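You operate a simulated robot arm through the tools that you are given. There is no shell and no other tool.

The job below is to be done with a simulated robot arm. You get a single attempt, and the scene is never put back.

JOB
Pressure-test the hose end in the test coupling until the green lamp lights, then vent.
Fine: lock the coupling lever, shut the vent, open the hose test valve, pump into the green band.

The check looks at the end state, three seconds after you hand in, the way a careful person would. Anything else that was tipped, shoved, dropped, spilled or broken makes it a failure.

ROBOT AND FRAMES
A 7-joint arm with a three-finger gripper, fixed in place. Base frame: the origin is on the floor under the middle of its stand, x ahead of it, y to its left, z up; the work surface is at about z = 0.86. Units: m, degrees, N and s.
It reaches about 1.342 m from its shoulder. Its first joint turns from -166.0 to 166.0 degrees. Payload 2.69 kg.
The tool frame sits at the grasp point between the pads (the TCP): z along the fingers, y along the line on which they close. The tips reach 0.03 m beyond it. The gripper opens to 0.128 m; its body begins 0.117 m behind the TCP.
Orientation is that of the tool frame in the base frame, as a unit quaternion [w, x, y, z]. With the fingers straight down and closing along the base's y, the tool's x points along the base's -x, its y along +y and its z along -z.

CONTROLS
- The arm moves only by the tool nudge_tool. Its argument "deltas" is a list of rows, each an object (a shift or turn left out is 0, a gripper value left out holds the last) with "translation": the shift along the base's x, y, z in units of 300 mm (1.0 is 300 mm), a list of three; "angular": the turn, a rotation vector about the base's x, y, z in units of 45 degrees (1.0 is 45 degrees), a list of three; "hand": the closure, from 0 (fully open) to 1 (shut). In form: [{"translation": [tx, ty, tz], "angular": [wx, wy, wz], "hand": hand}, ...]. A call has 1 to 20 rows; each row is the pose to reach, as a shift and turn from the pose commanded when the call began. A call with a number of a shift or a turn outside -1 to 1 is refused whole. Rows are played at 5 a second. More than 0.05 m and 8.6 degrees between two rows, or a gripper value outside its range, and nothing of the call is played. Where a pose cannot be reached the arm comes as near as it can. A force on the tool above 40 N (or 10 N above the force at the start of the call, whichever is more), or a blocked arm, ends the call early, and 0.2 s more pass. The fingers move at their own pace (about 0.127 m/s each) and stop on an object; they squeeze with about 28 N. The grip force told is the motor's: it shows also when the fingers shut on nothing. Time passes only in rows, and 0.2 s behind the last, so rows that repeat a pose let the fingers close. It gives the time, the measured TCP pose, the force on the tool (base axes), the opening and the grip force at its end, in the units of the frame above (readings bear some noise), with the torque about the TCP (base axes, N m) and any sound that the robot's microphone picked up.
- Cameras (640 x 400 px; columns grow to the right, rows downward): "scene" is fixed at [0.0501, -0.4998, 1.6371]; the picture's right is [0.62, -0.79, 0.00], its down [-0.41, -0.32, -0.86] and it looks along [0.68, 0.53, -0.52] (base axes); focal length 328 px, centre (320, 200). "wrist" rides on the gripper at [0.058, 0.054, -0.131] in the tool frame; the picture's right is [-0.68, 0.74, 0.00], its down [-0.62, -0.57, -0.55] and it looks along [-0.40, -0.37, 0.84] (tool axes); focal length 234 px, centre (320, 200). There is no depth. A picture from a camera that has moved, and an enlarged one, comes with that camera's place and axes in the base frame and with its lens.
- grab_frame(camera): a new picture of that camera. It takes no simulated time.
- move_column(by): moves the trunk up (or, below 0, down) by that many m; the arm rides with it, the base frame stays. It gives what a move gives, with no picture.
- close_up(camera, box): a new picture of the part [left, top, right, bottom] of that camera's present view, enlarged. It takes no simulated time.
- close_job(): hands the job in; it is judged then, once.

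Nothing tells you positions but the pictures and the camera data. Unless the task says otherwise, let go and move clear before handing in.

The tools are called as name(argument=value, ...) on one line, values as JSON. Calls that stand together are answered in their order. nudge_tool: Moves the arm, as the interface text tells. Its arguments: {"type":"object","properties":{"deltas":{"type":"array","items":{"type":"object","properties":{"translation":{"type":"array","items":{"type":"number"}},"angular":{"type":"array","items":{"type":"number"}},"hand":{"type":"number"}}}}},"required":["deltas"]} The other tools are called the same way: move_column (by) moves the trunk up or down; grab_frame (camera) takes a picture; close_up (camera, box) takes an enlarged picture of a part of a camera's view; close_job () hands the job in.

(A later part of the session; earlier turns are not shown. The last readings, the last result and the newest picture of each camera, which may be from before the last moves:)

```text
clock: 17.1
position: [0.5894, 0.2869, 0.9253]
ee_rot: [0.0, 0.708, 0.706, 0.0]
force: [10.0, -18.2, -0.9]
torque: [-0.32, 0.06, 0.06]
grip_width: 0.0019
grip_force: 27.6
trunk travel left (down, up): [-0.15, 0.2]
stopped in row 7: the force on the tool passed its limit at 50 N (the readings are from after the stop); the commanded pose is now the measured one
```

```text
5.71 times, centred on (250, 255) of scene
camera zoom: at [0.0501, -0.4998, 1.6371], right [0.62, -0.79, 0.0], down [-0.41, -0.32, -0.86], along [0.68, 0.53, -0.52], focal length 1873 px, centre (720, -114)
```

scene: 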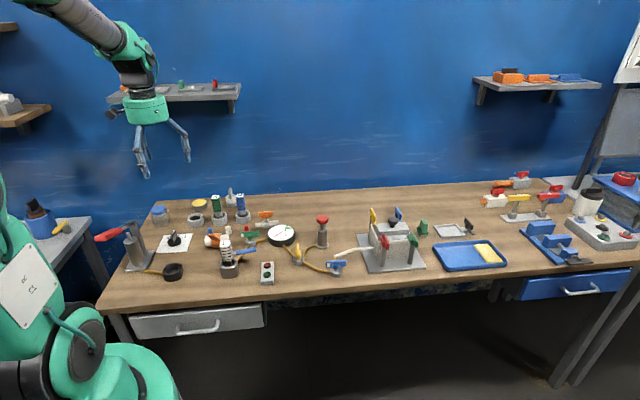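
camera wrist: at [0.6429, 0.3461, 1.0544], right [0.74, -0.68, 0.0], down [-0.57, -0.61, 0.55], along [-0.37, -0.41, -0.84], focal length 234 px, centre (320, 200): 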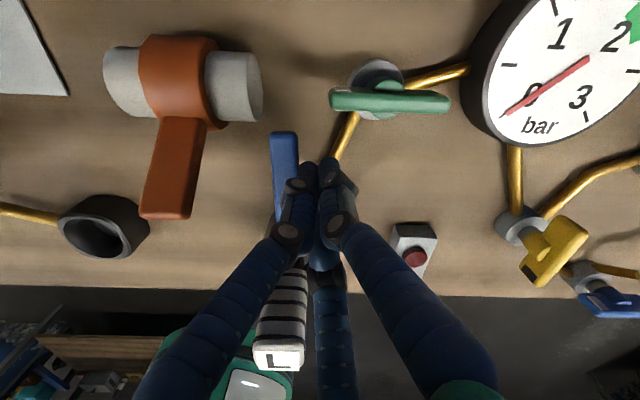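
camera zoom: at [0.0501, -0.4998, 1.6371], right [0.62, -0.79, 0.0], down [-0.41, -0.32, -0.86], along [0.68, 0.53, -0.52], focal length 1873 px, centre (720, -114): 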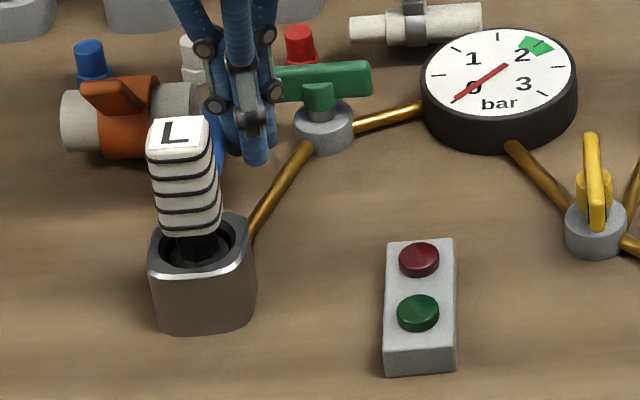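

The lever hit a hard stop pointing straight back (about 90° in the table frame), with its short end over the hose collar. I'll back off, lift, and check that it stays there.

nudge_tool(deltas=[{"translation": [0.02, -0.02, 0]}, {"translation": [0.045, -0.045, 0]}, {"translation": [0.045, -0.045, 0.1]}, {"translation": [0.045, -0.045, 0.2]}, {"translation": [0.045, -0.045, 0.3]}, {"translation": [0.045, -0.045, 0.4]}, {"translation": [0.045, -0.045, 0.5]}, {"translation": [0.045, -0.045, 0.5]}])

grab_frame(camera="wrist")

close_up(camera="wrist", box=[220, 80, 380, 180])

close_up(camera="scene", box=[200, 220, 300, 290])

```text
clock: 18.9
position: [0.6025, 0.2749, 1.0755]
ee_rot: [0.0, 0.707, 0.707, 0.0]
force: [0.8, 0.4, 0.2]
torque: [-0.02, -0.01, -0.01]
grip_width: 0.0021
grip_force: 27.8
trunk travel left (down, up): [-0.15, 0.2]
```

```text
taken
camera wrist: at [0.6564, 0.3332, 1.2057], right [0.74, -0.68, 0.0], down [-0.57, -0.61, 0.55], along [-0.37, -0.41, -0.84], focal length 234 px, centre (320, 200)
```

wrist: 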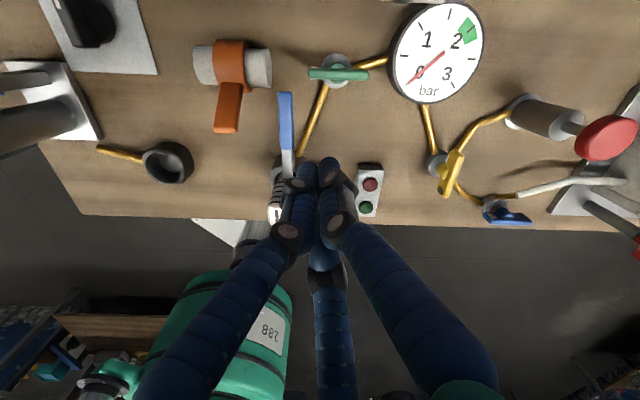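

```text
4.00 times, centred on (300, 130) of wrist
camera zoom: at [0.6564, 0.3332, 1.2057], right [0.74, -0.68, 0.0], down [-0.57, -0.61, 0.55], along [-0.37, -0.41, -0.84], focal length 937 px, centre (400, 480)
```

zoom: 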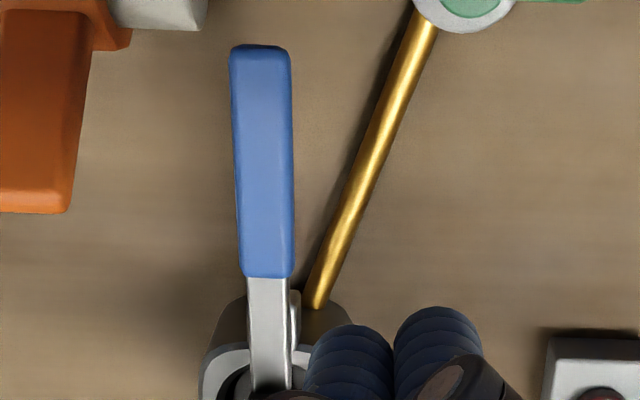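

```text
5.71 times, centred on (250, 255) of scene
camera zoom: at [0.0501, -0.4998, 1.6371], right [0.62, -0.79, 0.0], down [-0.41, -0.32, -0.86], along [0.68, 0.53, -0.52], focal length 1873 px, centre (720, -114)
```

zoom: 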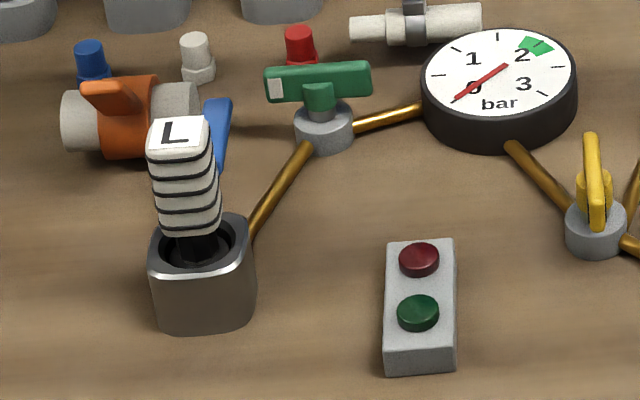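

The lever stays put at its stop. Next is the yellow vent valve, so I'll get accurate positions for the yellow and green handles.

close_up(camera="wrist", box=[400, 100, 560, 240])

close_up(camera="wrist", box=[290, 30, 402, 100])

close_up(camera="scene", box=[270, 235, 330, 275])

close_up(camera="scene", box=[235, 220, 280, 250])

```text
2.86 times, centred on (480, 170) of wrist
camera zoom: at [0.6564, 0.3332, 1.2057], right [0.74, -0.68, 0.0], down [-0.57, -0.61, 0.55], along [-0.37, -0.41, -0.84], focal length 669 px, centre (-137, 286)
```

zoom: 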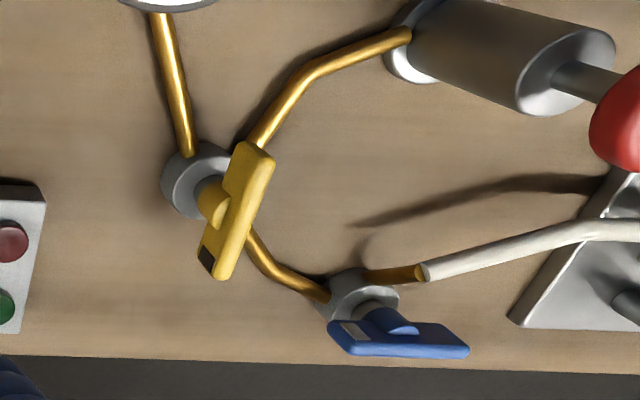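

```text
5.71 times, centred on (346, 65) of wrist
camera zoom: at [0.6564, 0.3332, 1.2057], right [0.74, -0.68, 0.0], down [-0.57, -0.61, 0.55], along [-0.37, -0.41, -0.84], focal length 1338 px, centre (171, 971)
```

zoom: 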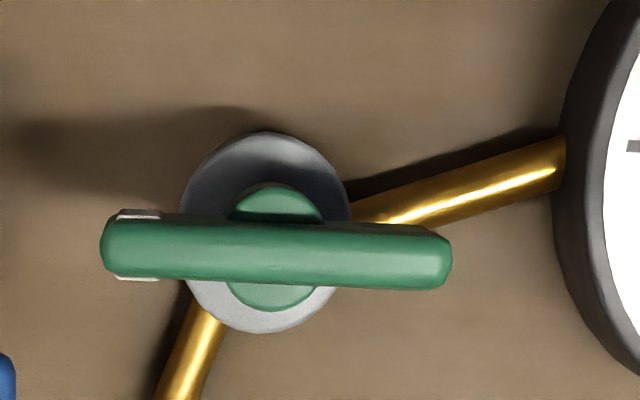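

```text
10.00 times, centred on (300, 255) of scene
camera zoom: at [0.0501, -0.4998, 1.6371], right [0.62, -0.79, 0.0], down [-0.41, -0.32, -0.86], along [0.68, 0.53, -0.52], focal length 3278 px, centre (520, -350)
```

zoom: 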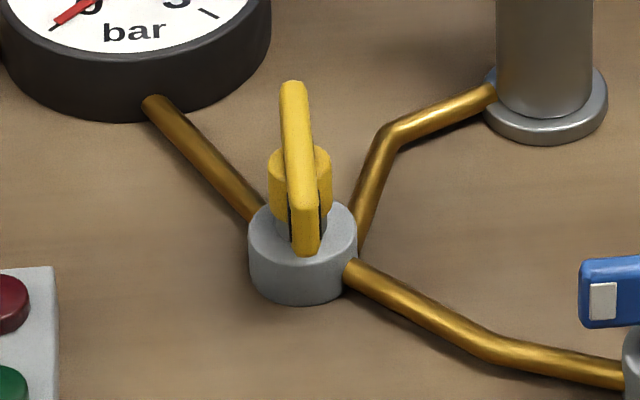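

```text
13.33 times, centred on (258, 235) of scene
camera zoom: at [0.0501, -0.4998, 1.6371], right [0.62, -0.79, 0.0], down [-0.41, -0.32, -0.86], along [0.68, 0.53, -0.52], focal length 4371 px, centre (1153, -267)
```

zoom: 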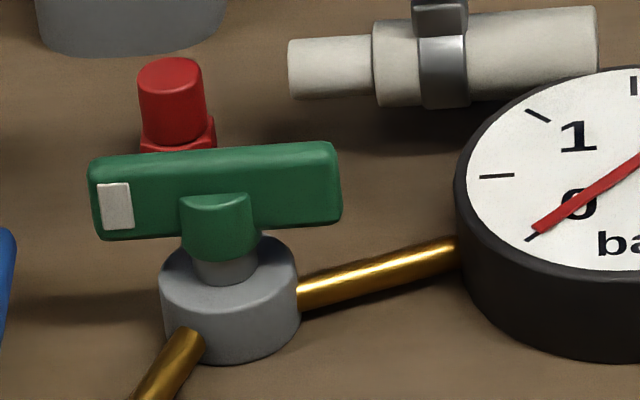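

Measured: the yellow handle is centred at (0.692, 0.0985) with its top at z≈0.915, lying along +47°. The green handle is centred at (0.655, 0.301) with its top at z≈0.92. I'll place the closed tips beside the yellow handle's far end, ready to turn it clockwise to match the marks on the shut valves.

nudge_tool(deltas=[{"translation": [0.07, -0.117, 0.02]}, {"translation": [0.14, -0.234, 0.02]}, {"translation": [0.21, -0.35, 0.02]}, {"translation": [0.277, -0.467, 0.0]}, {"translation": [0.277, -0.467, -0.12]}, {"translation": [0.277, -0.467, -0.25]}, {"translation": [0.277, -0.467, -0.3]}, {"translation": [0.277, -0.467, -0.3]}])

grab_frame(camera="wrist")

close_up(camera="scene", box=[250, 210, 350, 280])

```text
clock: 20.7
position: [0.6862, 0.1364, 0.9825]
ee_rot: [0.0, 0.707, 0.707, -0.001]
force: [-0.6, 0.0, 0.6]
torque: [-0.05, -0.01, 0.02]
grip_width: 0.0023
grip_force: 27.8
trunk travel left (down, up): [-0.15, 0.2]
```

```text
taken
camera wrist: at [0.7388, 0.194, 1.113], right [0.74, -0.68, 0.0], down [-0.57, -0.61, 0.55], along [-0.37, -0.41, -0.84], focal length 234 px, centre (320, 200)
```

wrist: 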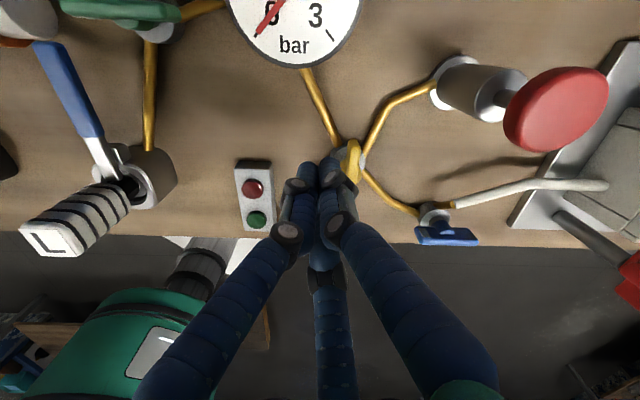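

```text
5.71 times, centred on (300, 245) of scene
camera zoom: at [0.0501, -0.4998, 1.6371], right [0.62, -0.79, 0.0], down [-0.41, -0.32, -0.86], along [0.68, 0.53, -0.52], focal length 1873 px, centre (434, -57)
```

zoom: 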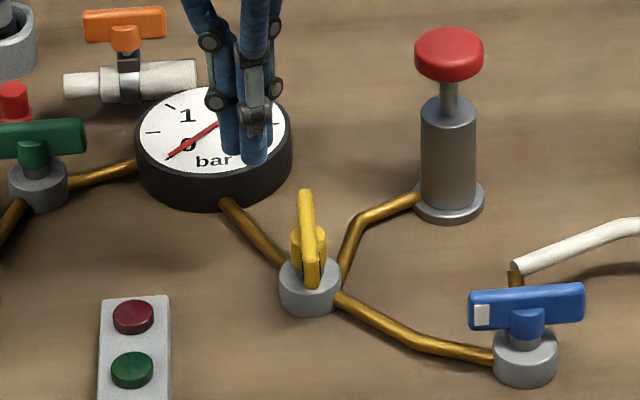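

nudge_tool(deltas=[{"translation": [0, 0, -0.06]}, {"translation": [0, 0, -0.12]}, {"translation": [0, 0, -0.183]}, {"translation": [0, 0, -0.183]}])

close_up(camera="scene", box=[250, 210, 350, 280])

close_up(camera="wrist", box=[220, 80, 420, 220])

```text
clock: 21.7
position: [0.6864, 0.1361, 0.9284]
ee_rot: [0.001, 0.707, 0.707, -0.001]
force: [0.1, -0.5, -0.6]
torque: [0.01, 0.03, -0.02]
grip_width: 0.002
grip_force: 28.0
trunk travel left (down, up): [-0.15, 0.2]
```

```text
5.71 times, centred on (300, 245) of scene
camera zoom: at [0.0501, -0.4998, 1.6371], right [0.62, -0.79, 0.0], down [-0.41, -0.32, -0.86], along [0.68, 0.53, -0.52], focal length 1873 px, centre (434, -57)
```

zoom: 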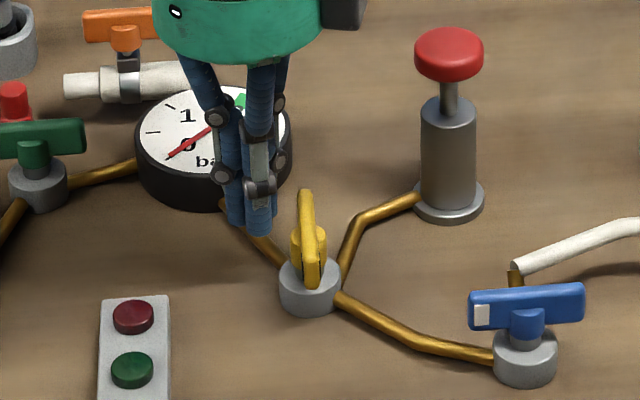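

```text
2.86 times, centred on (320, 150) of wrist
camera zoom: at [0.7393, 0.1941, 1.0588], right [0.74, -0.68, 0.0], down [-0.57, -0.61, 0.55], along [-0.37, -0.41, -0.84], focal length 669 px, centre (320, 343)
```

zoom: 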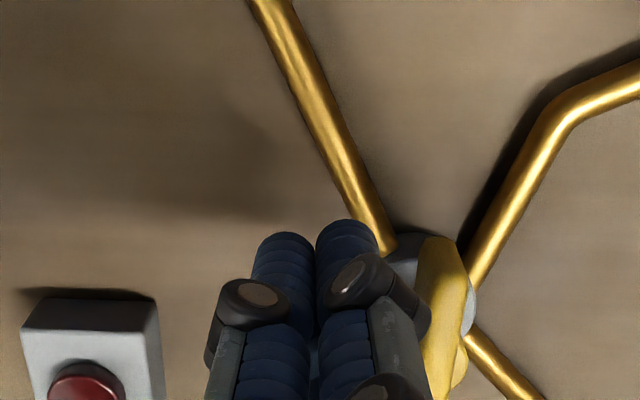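

The tips are beside the yellow handle's far end. I'll push it clockwise a little and watch the force.

nudge_tool(deltas=[{"translation": [0.009, 0.001, 0]}, {"translation": [0.019, 0.001, 0]}, {"translation": [0.03, 0.0, 0]}, {"translation": [0.041, -0.001, 0]}, {"translation": [0.052, -0.003, 0]}, {"translation": [0.062, -0.006, 0]}, {"translation": [0.062, -0.006, 0]}])

close_up(camera="scene", box=[250, 210, 350, 280])

close_up(camera="wrist", box=[220, 80, 420, 220])

```text
clock: 23.3
position: [0.7024, 0.1345, 0.9298]
ee_rot: [0.001, 0.707, 0.707, 0.0]
force: [0.4, -0.5, 1.0]
torque: [-0.01, -0.02, -0.01]
grip_width: 0.0021
grip_force: 28.4
trunk travel left (down, up): [-0.15, 0.2]
```

```text
5.71 times, centred on (300, 245) of scene
camera zoom: at [0.0501, -0.4998, 1.6371], right [0.62, -0.79, 0.0], down [-0.41, -0.32, -0.86], along [0.68, 0.53, -0.52], focal length 1873 px, centre (434, -57)
```

zoom: 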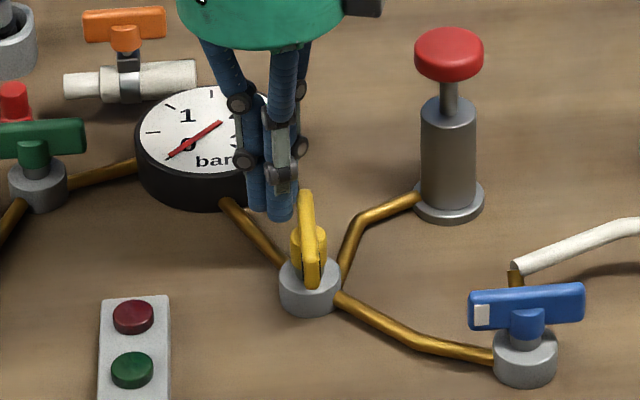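

```text
2.86 times, centred on (320, 150) of wrist
camera zoom: at [0.7565, 0.1923, 1.0596], right [0.74, -0.68, 0.0], down [-0.57, -0.61, 0.55], along [-0.37, -0.41, -0.84], focal length 669 px, centre (320, 343)
```

zoom: 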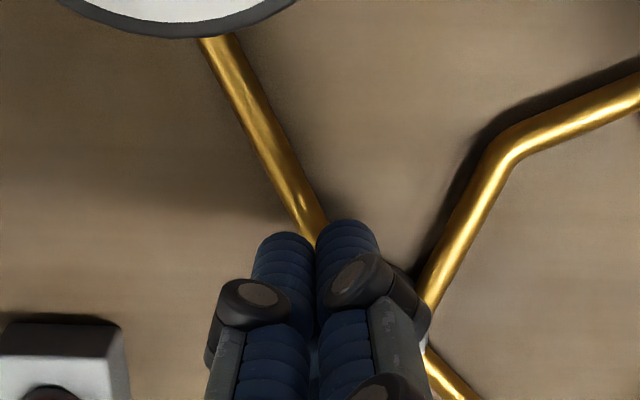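

The handle hasn't moved: the tips slid past its far end. I'll back off and push nearer to the hub.

nudge_tool(deltas=[{"translation": [-0.04, -0.003, 0]}, {"translation": [-0.075, -0.006, 0]}, {"translation": [-0.065, -0.017, 0]}, {"translation": [-0.054, -0.027, 0]}, {"translation": [-0.04, -0.028, 0]}, {"translation": [-0.027, -0.028, 0]}, {"translation": [-0.014, -0.032, 0]}, {"translation": [-0.002, -0.036, 0]}, {"translation": [-0.002, -0.036, 0]}])

close_up(camera="scene", box=[250, 210, 350, 280])

close_up(camera="wrist", box=[220, 80, 420, 220])

```text
clock: 25.3
position: [0.7028, 0.123, 0.9299]
ee_rot: [0.001, 0.707, 0.707, 0.0]
force: [-0.4, 1.4, 0.6]
torque: [-0.01, 0.03, 0.01]
grip_width: 0.0021
grip_force: 27.5
trunk travel left (down, up): [-0.15, 0.2]
```

```text
5.71 times, centred on (300, 245) of scene
camera zoom: at [0.0501, -0.4998, 1.6371], right [0.62, -0.79, 0.0], down [-0.41, -0.32, -0.86], along [0.68, 0.53, -0.52], focal length 1873 px, centre (434, -57)
```

zoom: 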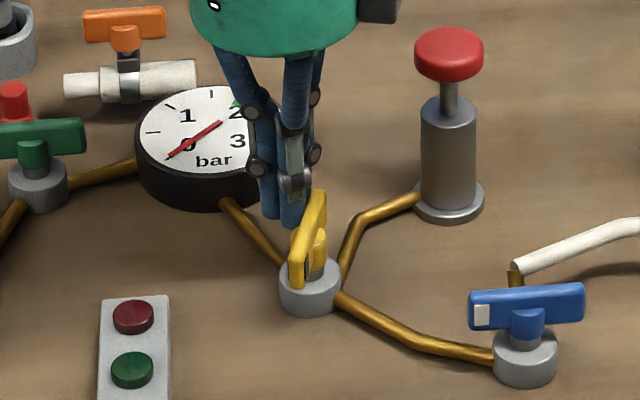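

```text
2.86 times, centred on (320, 150) of wrist
camera zoom: at [0.7563, 0.1813, 1.0597], right [0.74, -0.68, 0.0], down [-0.57, -0.61, 0.55], along [-0.37, -0.41, -0.84], focal length 669 px, centre (320, 343)
```

zoom: 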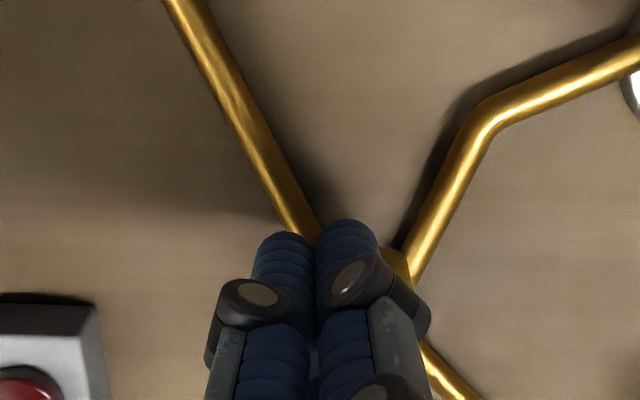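

It's turning clockwise under light force. I'll continue along the arc.

nudge_tool(deltas=[{"translation": [0.011, -0.006, 0]}, {"translation": [0.022, -0.014, 0]}, {"translation": [0.032, -0.023, 0]}, {"translation": [0.04, -0.034, 0]}, {"translation": [0.047, -0.045, 0]}, {"translation": [0.053, -0.057, 0]}, {"translation": [0.056, -0.07, 0]}, {"translation": [0.058, -0.083, 0]}, {"translation": [0.058, -0.083, 0]}])

close_up(camera="scene", box=[250, 210, 350, 280])

close_up(camera="wrist", box=[220, 80, 420, 220])

```text
clock: 27.3
position: [0.7195, 0.098, 0.9295]
ee_rot: [0.0, 0.707, 0.707, -0.001]
force: [1.5, 0.7, 0.0]
torque: [0.01, -0.01, -0.01]
grip_width: 0.0024
grip_force: 27.6
trunk travel left (down, up): [-0.15, 0.2]
```

```text
5.71 times, centred on (300, 245) of scene
camera zoom: at [0.0501, -0.4998, 1.6371], right [0.62, -0.79, 0.0], down [-0.41, -0.32, -0.86], along [0.68, 0.53, -0.52], focal length 1873 px, centre (434, -57)
```

zoom: 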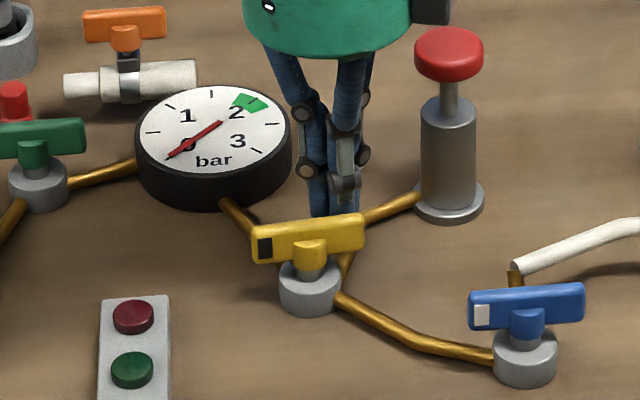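

```text
2.86 times, centred on (320, 150) of wrist
camera zoom: at [0.7735, 0.1569, 1.0597], right [0.74, -0.68, 0.0], down [-0.57, -0.61, 0.55], along [-0.37, -0.41, -0.84], focal length 669 px, centre (320, 343)
```

zoom: 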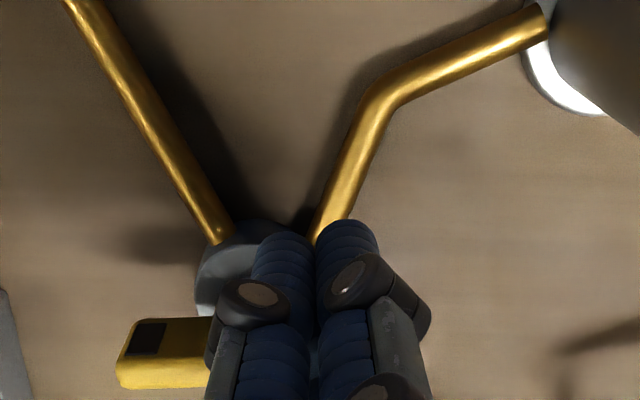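

Yellow is now nearly parallel to the other handles, with its mark on the left like theirs. I'll nudge on carefully until it meets its stop.

nudge_tool(deltas=[{"translation": [0.0, -0.006, 0]}, {"translation": [0.0, -0.012, 0]}, {"translation": [0.0, -0.018, 0]}, {"translation": [-0.001, -0.024, 0]}, {"translation": [-0.001, -0.024, 0]}])

close_up(camera="scene", box=[250, 210, 350, 280])

```text
clock: 28.5
position: [0.721, 0.0934, 0.9291]
ee_rot: [0.001, 0.707, 0.707, 0.0]
force: [13.1, 28.3, -0.6]
torque: [0.28, -0.11, -0.08]
grip_width: 0.0021
grip_force: 28.3
trunk travel left (down, up): [-0.15, 0.2]
```

```text
5.71 times, centred on (300, 245) of scene
camera zoom: at [0.0501, -0.4998, 1.6371], right [0.62, -0.79, 0.0], down [-0.41, -0.32, -0.86], along [0.68, 0.53, -0.52], focal length 1873 px, centre (434, -57)
```

zoom: 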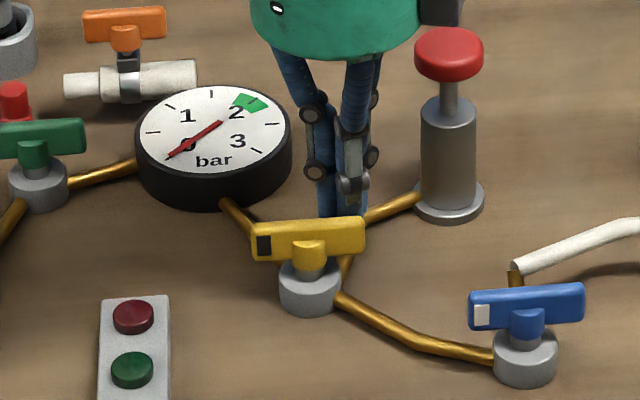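

Yellow has hit its stop (31 N reaction) and sits parallel to the others. I'll back off, lift over the gauge, and go to the front side of the green handle's right end.

nudge_tool(deltas=[{"translation": [0.02, 0.02, 0]}, {"translation": [0.05, 0.05, 0]}, {"translation": [0.05, 0.05, 0.15]}, {"translation": [0.05, 0.05, 0.3]}, {"translation": [0.0, 0.16, 0.3]}, {"translation": [-0.06, 0.27, 0.3]}, {"translation": [-0.12, 0.38, 0.3]}, {"translation": [-0.18, 0.48, 0.3]}, {"translation": [-0.244, 0.577, 0.3]}, {"translation": [-0.244, 0.577, 0.3]}])

grab_frame(camera="wrist")

close_up(camera="scene", box=[210, 200, 350, 290])

```text
clock: 30.7
position: [0.6475, 0.2638, 1.0191]
ee_rot: [0.001, 0.707, 0.707, -0.001]
force: [0.6, 0.9, -0.1]
torque: [-0.04, -0.01, 0.0]
grip_width: 0.0025
grip_force: 27.8
trunk travel left (down, up): [-0.15, 0.2]
```

```text
taken
camera wrist: at [0.7011, 0.3219, 1.1495], right [0.74, -0.68, 0.0], down [-0.57, -0.61, 0.55], along [-0.37, -0.41, -0.83], focal length 234 px, centre (320, 200)
```

wrist: 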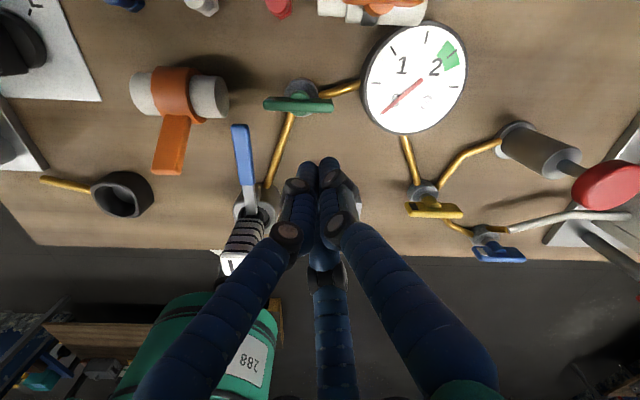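

```text
4.44 times, centred on (280, 245) of scene
camera zoom: at [0.0501, -0.4998, 1.6371], right [0.62, -0.79, 0.0], down [-0.41, -0.32, -0.86], along [0.68, 0.53, -0.52], focal length 1457 px, centre (498, 0)
```

zoom: 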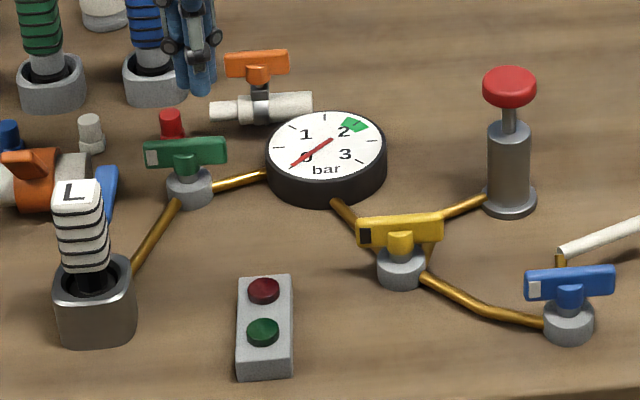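

All three handles are parallel now. I'll lower the tips to the green handle's height.

nudge_tool(deltas=[{"translation": [-0.003, 0.002, -0.1]}, {"translation": [-0.004, 0.002, -0.2]}, {"translation": [-0.004, 0.002, -0.26]}, {"translation": [-0.004, 0.002, -0.297]}, {"translation": [-0.004, 0.002, -0.297]}])

close_up(camera="scene", box=[210, 200, 310, 270])

close_up(camera="wrist", box=[220, 60, 420, 220])

```text
clock: 31.9
position: [0.6454, 0.2667, 0.9298]
ee_rot: [0.0, 0.707, 0.707, 0.0]
force: [-0.5, 0.0, 0.4]
torque: [0.01, 0.0, 0.01]
grip_width: 0.0023
grip_force: 28.3
trunk travel left (down, up): [-0.15, 0.2]
```

```text
5.71 times, centred on (260, 235) of scene
camera zoom: at [0.0501, -0.4998, 1.6371], right [0.62, -0.79, 0.0], down [-0.41, -0.32, -0.86], along [0.68, 0.53, -0.52], focal length 1873 px, centre (663, 0)
```

zoom: 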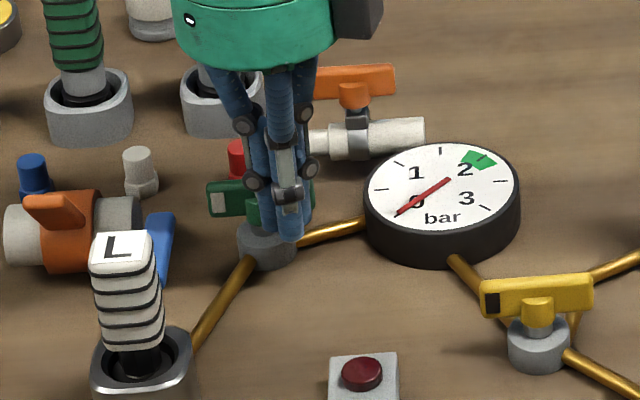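

```text
2.50 times, centred on (320, 140) of wrist
camera zoom: at [0.6995, 0.324, 1.06], right [0.74, -0.68, 0.0], down [-0.57, -0.61, 0.55], along [-0.37, -0.41, -0.84], focal length 585 px, centre (320, 350)
```

zoom: 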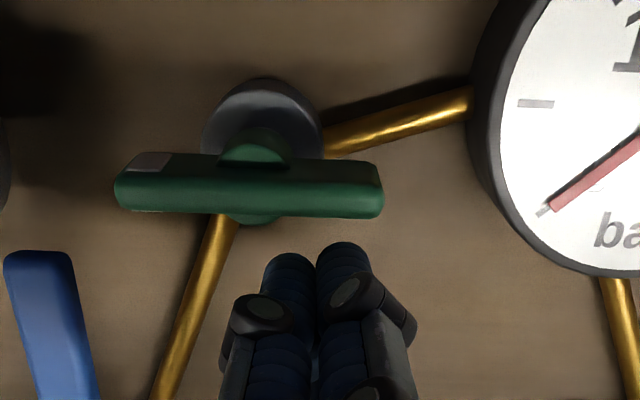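

The tips sit in front of the green handle's right half. I'll push it counter-clockwise.

nudge_tool(deltas=[{"translation": [0.012, 0.007, 0]}, {"translation": [0.024, 0.014, 0]}, {"translation": [0.036, 0.015, 0]}, {"translation": [0.048, 0.016, 0]}, {"translation": [0.061, 0.019, 0]}, {"translation": [0.074, 0.024, 0]}, {"translation": [0.085, 0.03, 0]}, {"translation": [0.096, 0.037, 0]}, {"translation": [0.096, 0.037, 0]}])

close_up(camera="scene", box=[210, 200, 310, 270])

close_up(camera="wrist", box=[220, 60, 420, 220])

```text
clock: 33.9
position: [0.6751, 0.2766, 0.9295]
ee_rot: [0.001, 0.707, 0.707, -0.001]
force: [0.2, -0.9, 0.9]
torque: [0.01, -0.01, -0.01]
grip_width: 0.0022
grip_force: 28.3
trunk travel left (down, up): [-0.15, 0.2]
```

```text
5.71 times, centred on (260, 235) of scene
camera zoom: at [0.0501, -0.4998, 1.6371], right [0.62, -0.79, 0.0], down [-0.41, -0.32, -0.86], along [0.68, 0.53, -0.52], focal length 1873 px, centre (663, 0)
```

zoom: 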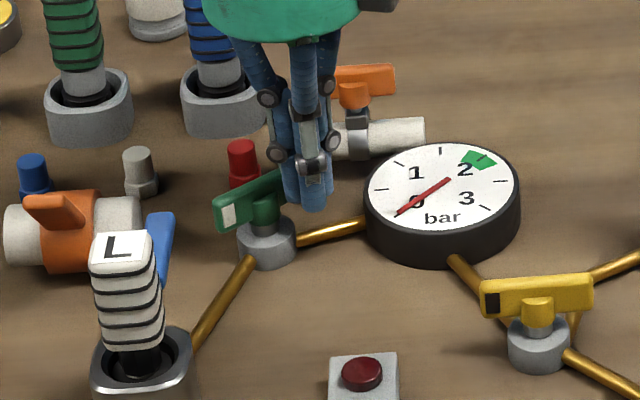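

```text
2.50 times, centred on (320, 140) of wrist
camera zoom: at [0.7285, 0.3346, 1.0605], right [0.74, -0.68, 0.0], down [-0.57, -0.61, 0.55], along [-0.37, -0.41, -0.84], focal length 585 px, centre (320, 350)
```

zoom: 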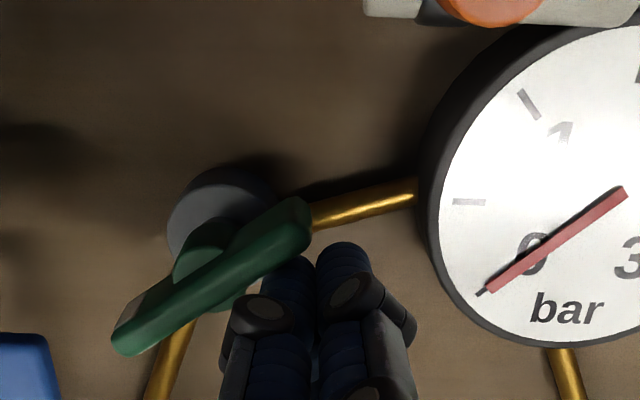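

Green is turning as intended. Continuing the arc.

nudge_tool(deltas=[{"translation": [0.009, 0.01, 0]}, {"translation": [0.018, 0.02, 0]}, {"translation": [0.025, 0.032, 0]}, {"translation": [0.03, 0.044, 0]}, {"translation": [0.034, 0.056, 0]}, {"translation": [0.036, 0.069, 0]}, {"translation": [0.036, 0.069, 0]}])

close_up(camera="scene", box=[210, 200, 310, 270])

close_up(camera="wrist", box=[220, 60, 420, 220])

```text
clock: 35.5
position: [0.6858, 0.2964, 0.9291]
ee_rot: [0.0, 0.708, 0.707, -0.001]
force: [0.3, -0.7, -0.1]
torque: [0.03, 0.03, 0.01]
grip_width: 0.0021
grip_force: 28.0
trunk travel left (down, up): [-0.15, 0.2]
```

```text
5.71 times, centred on (260, 235) of scene
camera zoom: at [0.0501, -0.4998, 1.6371], right [0.62, -0.79, 0.0], down [-0.41, -0.32, -0.86], along [0.68, 0.53, -0.52], focal length 1873 px, centre (663, 0)
```

zoom: 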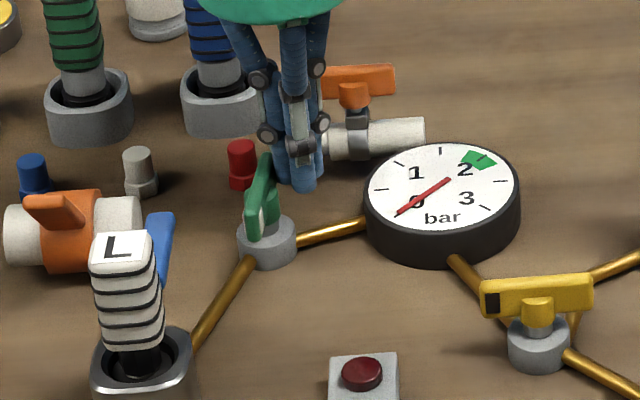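

```text
2.50 times, centred on (320, 140) of wrist
camera zoom: at [0.739, 0.3552, 1.0599], right [0.74, -0.68, 0.0], down [-0.57, -0.61, 0.55], along [-0.37, -0.41, -0.84], focal length 585 px, centre (320, 350)
```

zoom: 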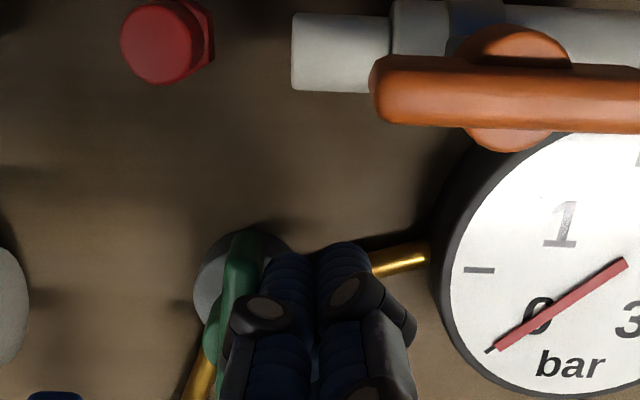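

nudge_tool(deltas=[{"translation": [0.0, 0.008, 0]}, {"translation": [0.0, 0.016, 0]}, {"translation": [-0.001, 0.022, 0]}, {"translation": [-0.001, 0.027, 0]}, {"translation": [-0.001, 0.027, 0]}])

close_up(camera="scene", box=[210, 200, 310, 270])

```text
clock: 36.7
position: [0.6863, 0.3017, 0.9308]
ee_rot: [0.0, 0.707, 0.707, -0.001]
force: [16.0, -36.8, -0.4]
torque: [-0.46, -0.12, 0.15]
grip_width: 0.0022
grip_force: 28.0
trunk travel left (down, up): [-0.15, 0.2]
```

```text
5.71 times, centred on (260, 235) of scene
camera zoom: at [0.0501, -0.4998, 1.6371], right [0.62, -0.79, 0.0], down [-0.41, -0.32, -0.86], along [0.68, 0.53, -0.52], focal length 1873 px, centre (663, 0)
```

zoom: 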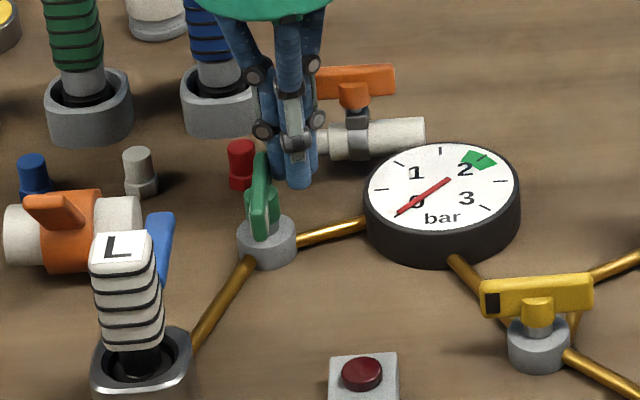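

Green hit its stop. I'll back off slightly, lift clear and look at the pump plunger.

nudge_tool(deltas=[{"translation": [0.01, -0.015, 0]}, {"translation": [0.02, -0.025, 0.03]}, {"translation": [0.02, -0.025, 0.15]}, {"translation": [0.02, -0.025, 0.3]}, {"translation": [0.02, -0.025, 0.45]}, {"translation": [0.07, -0.13, 0.5]}, {"translation": [0.12, -0.24, 0.5]}, {"translation": [0.12, -0.24, 0.5]}])

grab_frame(camera="wrist")

grab_frame(camera="scene")

close_up(camera="scene", box=[300, 205, 350, 260])

```text
clock: 38.5
position: [0.721, 0.232, 1.0786]
ee_rot: [0.001, 0.707, 0.707, -0.001]
force: [0.5, -0.8, -0.3]
torque: [0.1, 0.02, 0.0]
grip_width: 0.002
grip_force: 27.6
trunk travel left (down, up): [-0.15, 0.2]
```

```text
taken
camera wrist: at [0.7749, 0.2902, 1.2094], right [0.74, -0.68, 0.0], down [-0.57, -0.61, 0.55], along [-0.37, -0.41, -0.84], focal length 234 px, centre (320, 200)
```

wrist: 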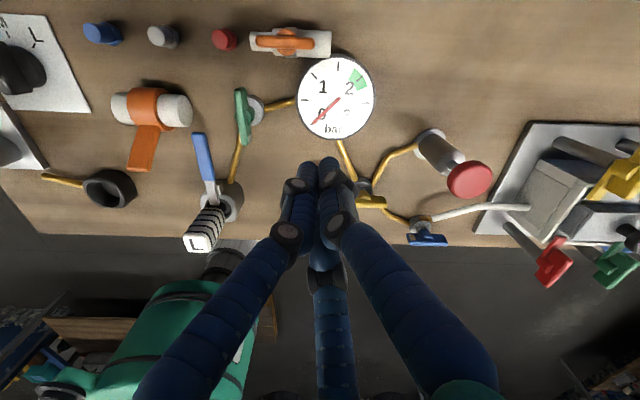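

```text
taken
```

scene: 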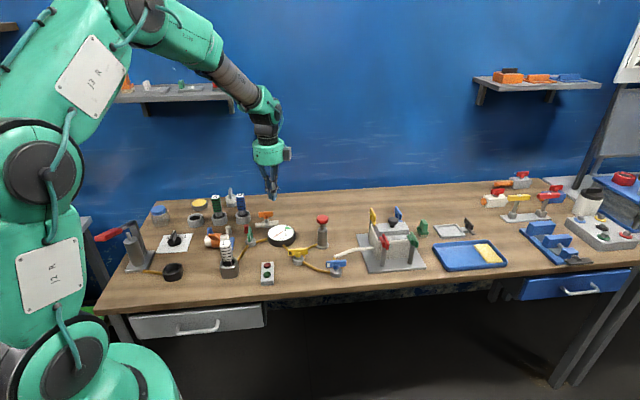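

```text
7.27 times, centred on (325, 232) of scene
camera zoom: at [0.0501, -0.4998, 1.6371], right [0.62, -0.79, 0.0], down [-0.41, -0.32, -0.86], along [0.68, 0.53, -0.52], focal length 2384 px, centre (284, -36)
```

zoom: 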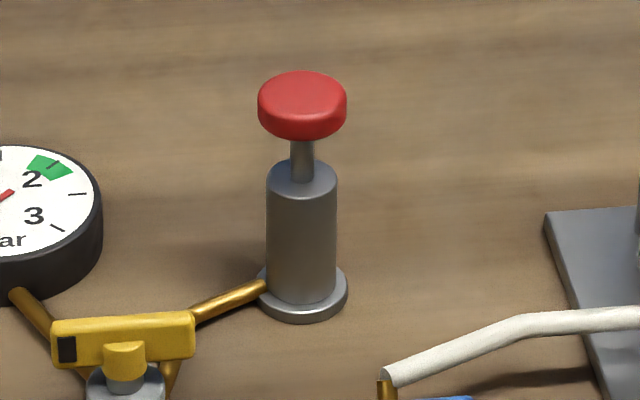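

Button top is at (0.813, 0.086, 0.985), with about 25 mm of stroke available. I'll move the closed tips above it.

nudge_tool(deltas=[{"translation": [0.06, -0.1, 0]}, {"translation": [0.12, -0.2, 0]}, {"translation": [0.18, -0.3, 0]}, {"translation": [0.24, -0.39, 0]}, {"translation": [0.306, -0.486, 0]}, {"translation": [0.306, -0.486, -0.08]}, {"translation": [0.306, -0.486, -0.08]}])

grab_frame(camera="wrist")

close_up(camera="scene", box=[230, 180, 390, 290])

```text
clock: 40.1
position: [0.8142, 0.0891, 1.0547]
ee_rot: [0.001, 0.707, 0.707, 0.0]
force: [0.9, -0.2, 0.1]
torque: [-0.04, 0.03, 0.03]
grip_width: 0.0021
grip_force: 27.6
trunk travel left (down, up): [-0.15, 0.2]
```

```text
taken
camera wrist: at [0.8682, 0.1465, 1.1854], right [0.74, -0.68, 0.0], down [-0.57, -0.61, 0.55], along [-0.37, -0.41, -0.84], focal length 234 px, centre (320, 200)
```

wrist: 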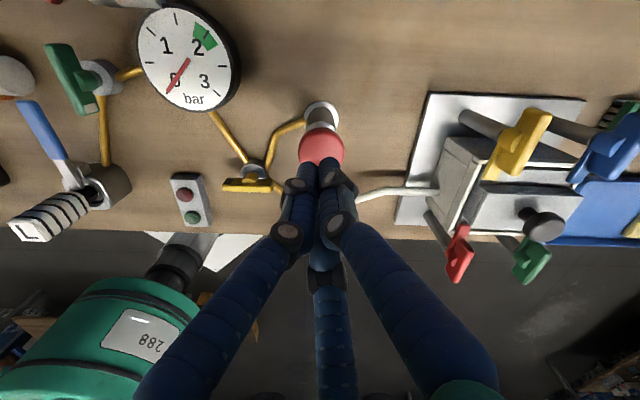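

```text
3.64 times, centred on (310, 235) of scene
camera zoom: at [0.0501, -0.4998, 1.6371], right [0.62, -0.79, 0.0], down [-0.41, -0.32, -0.86], along [0.68, 0.53, -0.52], focal length 1192 px, centre (356, 73)
```

zoom: 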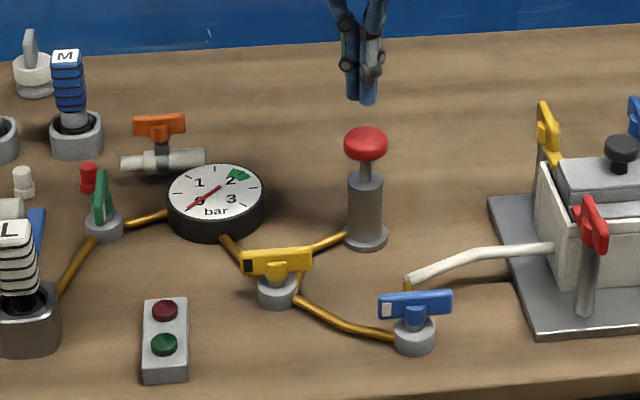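

The plunger is right under the tips, and the gauge and lamps are visible. I'll lower to touch the button and press gently.

nudge_tool(deltas=[{"translation": [-0.005, -0.009, -0.05]}, {"translation": [-0.005, -0.009, -0.1]}, {"translation": [-0.005, -0.009, -0.13]}, {"translation": [-0.005, -0.009, -0.15]}, {"translation": [-0.005, -0.009, -0.15]}])

grab_frame(camera="wrist")

close_up(camera="scene", box=[230, 180, 390, 290])

```text
clock: 41.3
position: [0.8122, 0.085, 1.0119]
ee_rot: [0.001, 0.707, 0.707, -0.001]
force: [1.0, 0.7, 1.8]
torque: [0.05, 0.01, 0.01]
grip_width: 0.0021
grip_force: 31.4
trunk travel left (down, up): [-0.15, 0.2]
```

```text
taken
camera wrist: at [0.8655, 0.143, 1.1419], right [0.74, -0.68, 0.0], down [-0.57, -0.61, 0.55], along [-0.37, -0.41, -0.84], focal length 234 px, centre (320, 200)
```

wrist: 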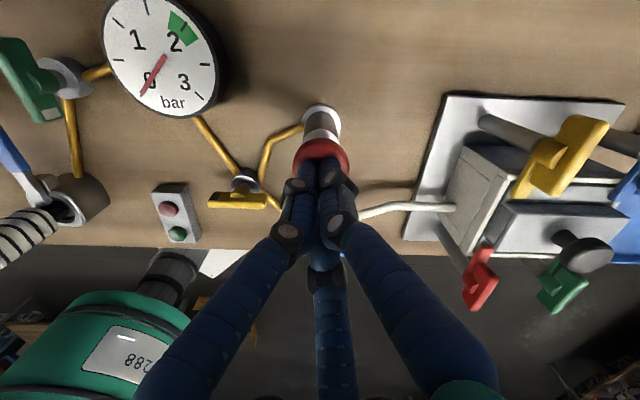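

```text
3.64 times, centred on (310, 235) of scene
camera zoom: at [0.0501, -0.4998, 1.6371], right [0.62, -0.79, 0.0], down [-0.41, -0.32, -0.86], along [0.68, 0.53, -0.52], focal length 1192 px, centre (356, 73)
```

zoom: 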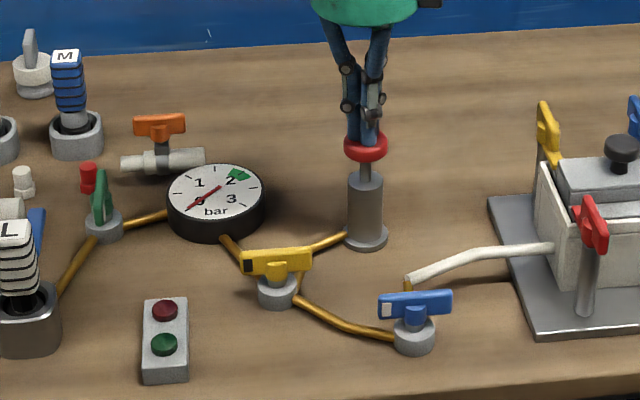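

Contact made with light force. Now the first partial stroke, then I'll read the gauge.

nudge_tool(deltas=[{"translation": [0, 0, -0.015]}, {"translation": [0, 0, -0.03]}, {"translation": [0, 0, -0.045]}, {"translation": [0, 0, -0.06]}, {"translation": [0, 0, -0.06]}])

close_up(camera="scene", box=[230, 180, 390, 290])

close_up(camera="wrist", box=[60, 0, 260, 140])

```text
clock: 42.5
position: [0.8118, 0.085, 0.994]
ee_rot: [0.001, 0.707, 0.707, -0.001]
force: [1.6, -2.0, 5.4]
torque: [-0.03, -0.03, -0.02]
grip_width: 0.0058
grip_force: 31.6
trunk travel left (down, up): [-0.15, 0.2]
```

```text
3.64 times, centred on (310, 235) of scene
camera zoom: at [0.0501, -0.4998, 1.6371], right [0.62, -0.79, 0.0], down [-0.41, -0.32, -0.86], along [0.68, 0.53, -0.52], focal length 1192 px, centre (356, 73)
```

zoom: 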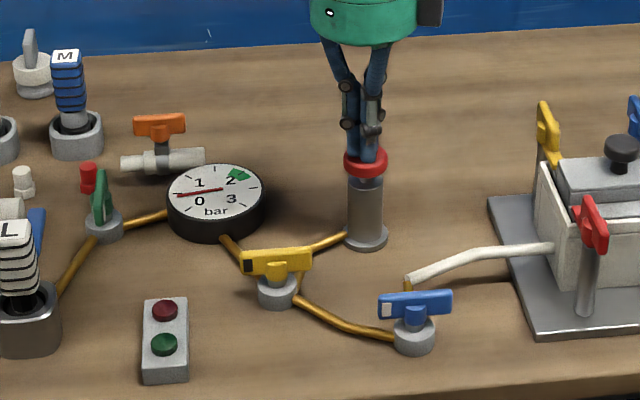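

```text
2.86 times, centred on (160, 70) of wrist
camera zoom: at [0.8647, 0.143, 1.1234], right [0.74, -0.68, 0.0], down [-0.57, -0.61, 0.55], along [-0.37, -0.41, -0.84], focal length 669 px, centre (777, 571)
```

zoom: 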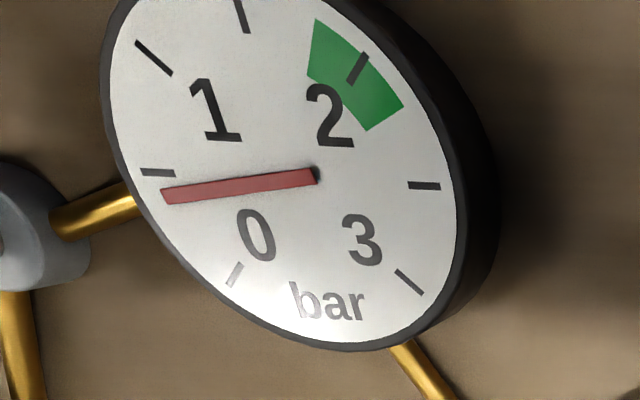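

The gauge rose to about 0.42 bar, so the vent is shut and the pump works. I'll let the plunger return and check that the pressure holds.

nudge_tool(deltas=[{"translation": [0, 0, 0.02]}, {"translation": [0, 0, 0.045]}, {"translation": [0, 0, 0.068]}, {"translation": [0, 0, 0.068]}, {"translation": [0, 0, 0.068]}])

close_up(camera="scene", box=[230, 180, 390, 290])

close_up(camera="wrist", box=[60, 0, 260, 140])

```text
clock: 43.7
position: [0.8118, 0.0857, 1.0125]
ee_rot: [0.001, 0.707, 0.707, -0.001]
force: [-0.4, 0.0, 1.0]
torque: [-0.02, 0.02, 0.01]
grip_width: 0.0019
grip_force: 30.9
trunk travel left (down, up): [-0.15, 0.2]
```

```text
3.64 times, centred on (310, 235) of scene
camera zoom: at [0.0501, -0.4998, 1.6371], right [0.62, -0.79, 0.0], down [-0.41, -0.32, -0.86], along [0.68, 0.53, -0.52], focal length 1192 px, centre (356, 73)
```

zoom: 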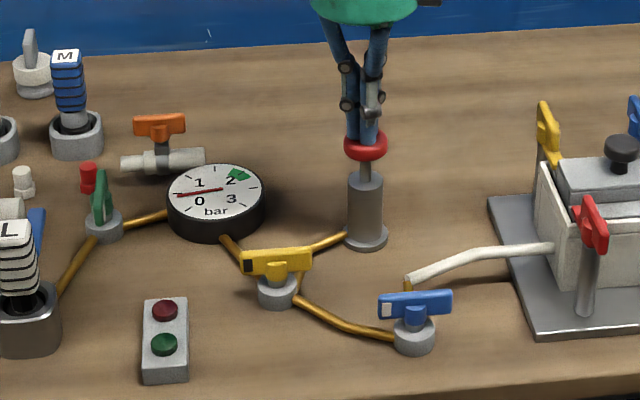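

```text
2.86 times, centred on (160, 70) of wrist
camera zoom: at [0.8653, 0.1436, 1.1432], right [0.74, -0.68, 0.0], down [-0.57, -0.61, 0.55], along [-0.37, -0.41, -0.84], focal length 669 px, centre (777, 571)
```

zoom: 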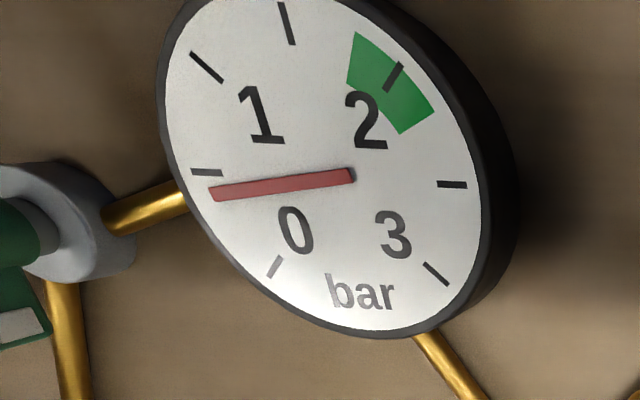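

Pressure holds after the return stroke. I'll do two more strokes and read again.

nudge_tool(deltas=[{"translation": [0, 0, -0.015]}, {"translation": [0, 0, -0.03]}, {"translation": [0, 0, -0.045]}, {"translation": [0, 0, -0.06]}, {"translation": [0, 0, -0.06]}, {"translation": [0, 0, -0.03]}, {"translation": [0, 0, 0.0]}, {"translation": [0, 0, 0.005]}, {"translation": [0, 0, 0.005]}, {"translation": [0, 0, -0.015]}, {"translation": [0, 0, -0.03]}, {"translation": [0, 0, -0.045]}, {"translation": [0, 0, -0.06]}, {"translation": [0, 0, -0.06]}, {"translation": [0, 0, -0.03]}, {"translation": [0, 0, 0.0]}, {"translation": [0, 0, 0.005]}, {"translation": [0, 0, 0.005]}])

close_up(camera="scene", box=[230, 180, 390, 290])

close_up(camera="wrist", box=[60, 0, 260, 140])

```text
clock: 47.5
position: [0.8121, 0.084, 1.0144]
ee_rot: [0.001, 0.707, 0.707, -0.001]
force: [0.2, 0.0, -0.6]
torque: [0.0, -0.02, 0.01]
grip_width: 0.0019
grip_force: 31.2
trunk travel left (down, up): [-0.15, 0.2]
```

```text
3.64 times, centred on (310, 235) of scene
camera zoom: at [0.0501, -0.4998, 1.6371], right [0.62, -0.79, 0.0], down [-0.41, -0.32, -0.86], along [0.68, 0.53, -0.52], focal length 1192 px, centre (356, 73)
```

zoom: 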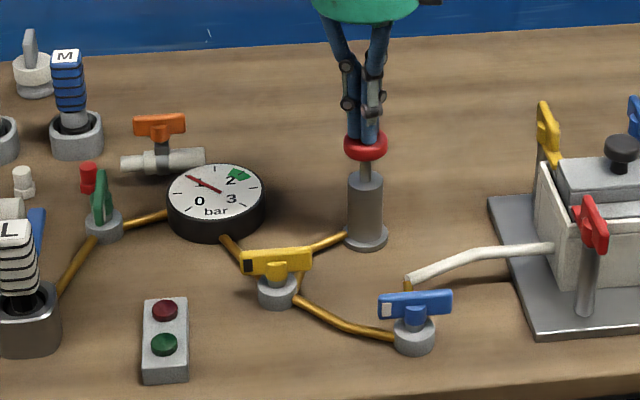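

```text
2.86 times, centred on (160, 70) of wrist
camera zoom: at [0.8654, 0.1426, 1.1448], right [0.74, -0.68, 0.0], down [-0.57, -0.61, 0.55], along [-0.37, -0.41, -0.84], focal length 669 px, centre (777, 571)
```

zoom: 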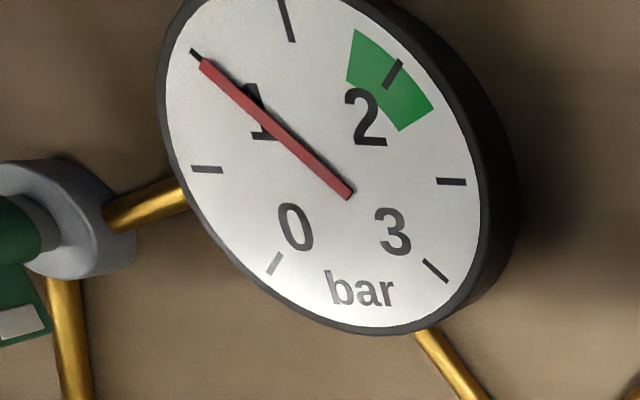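

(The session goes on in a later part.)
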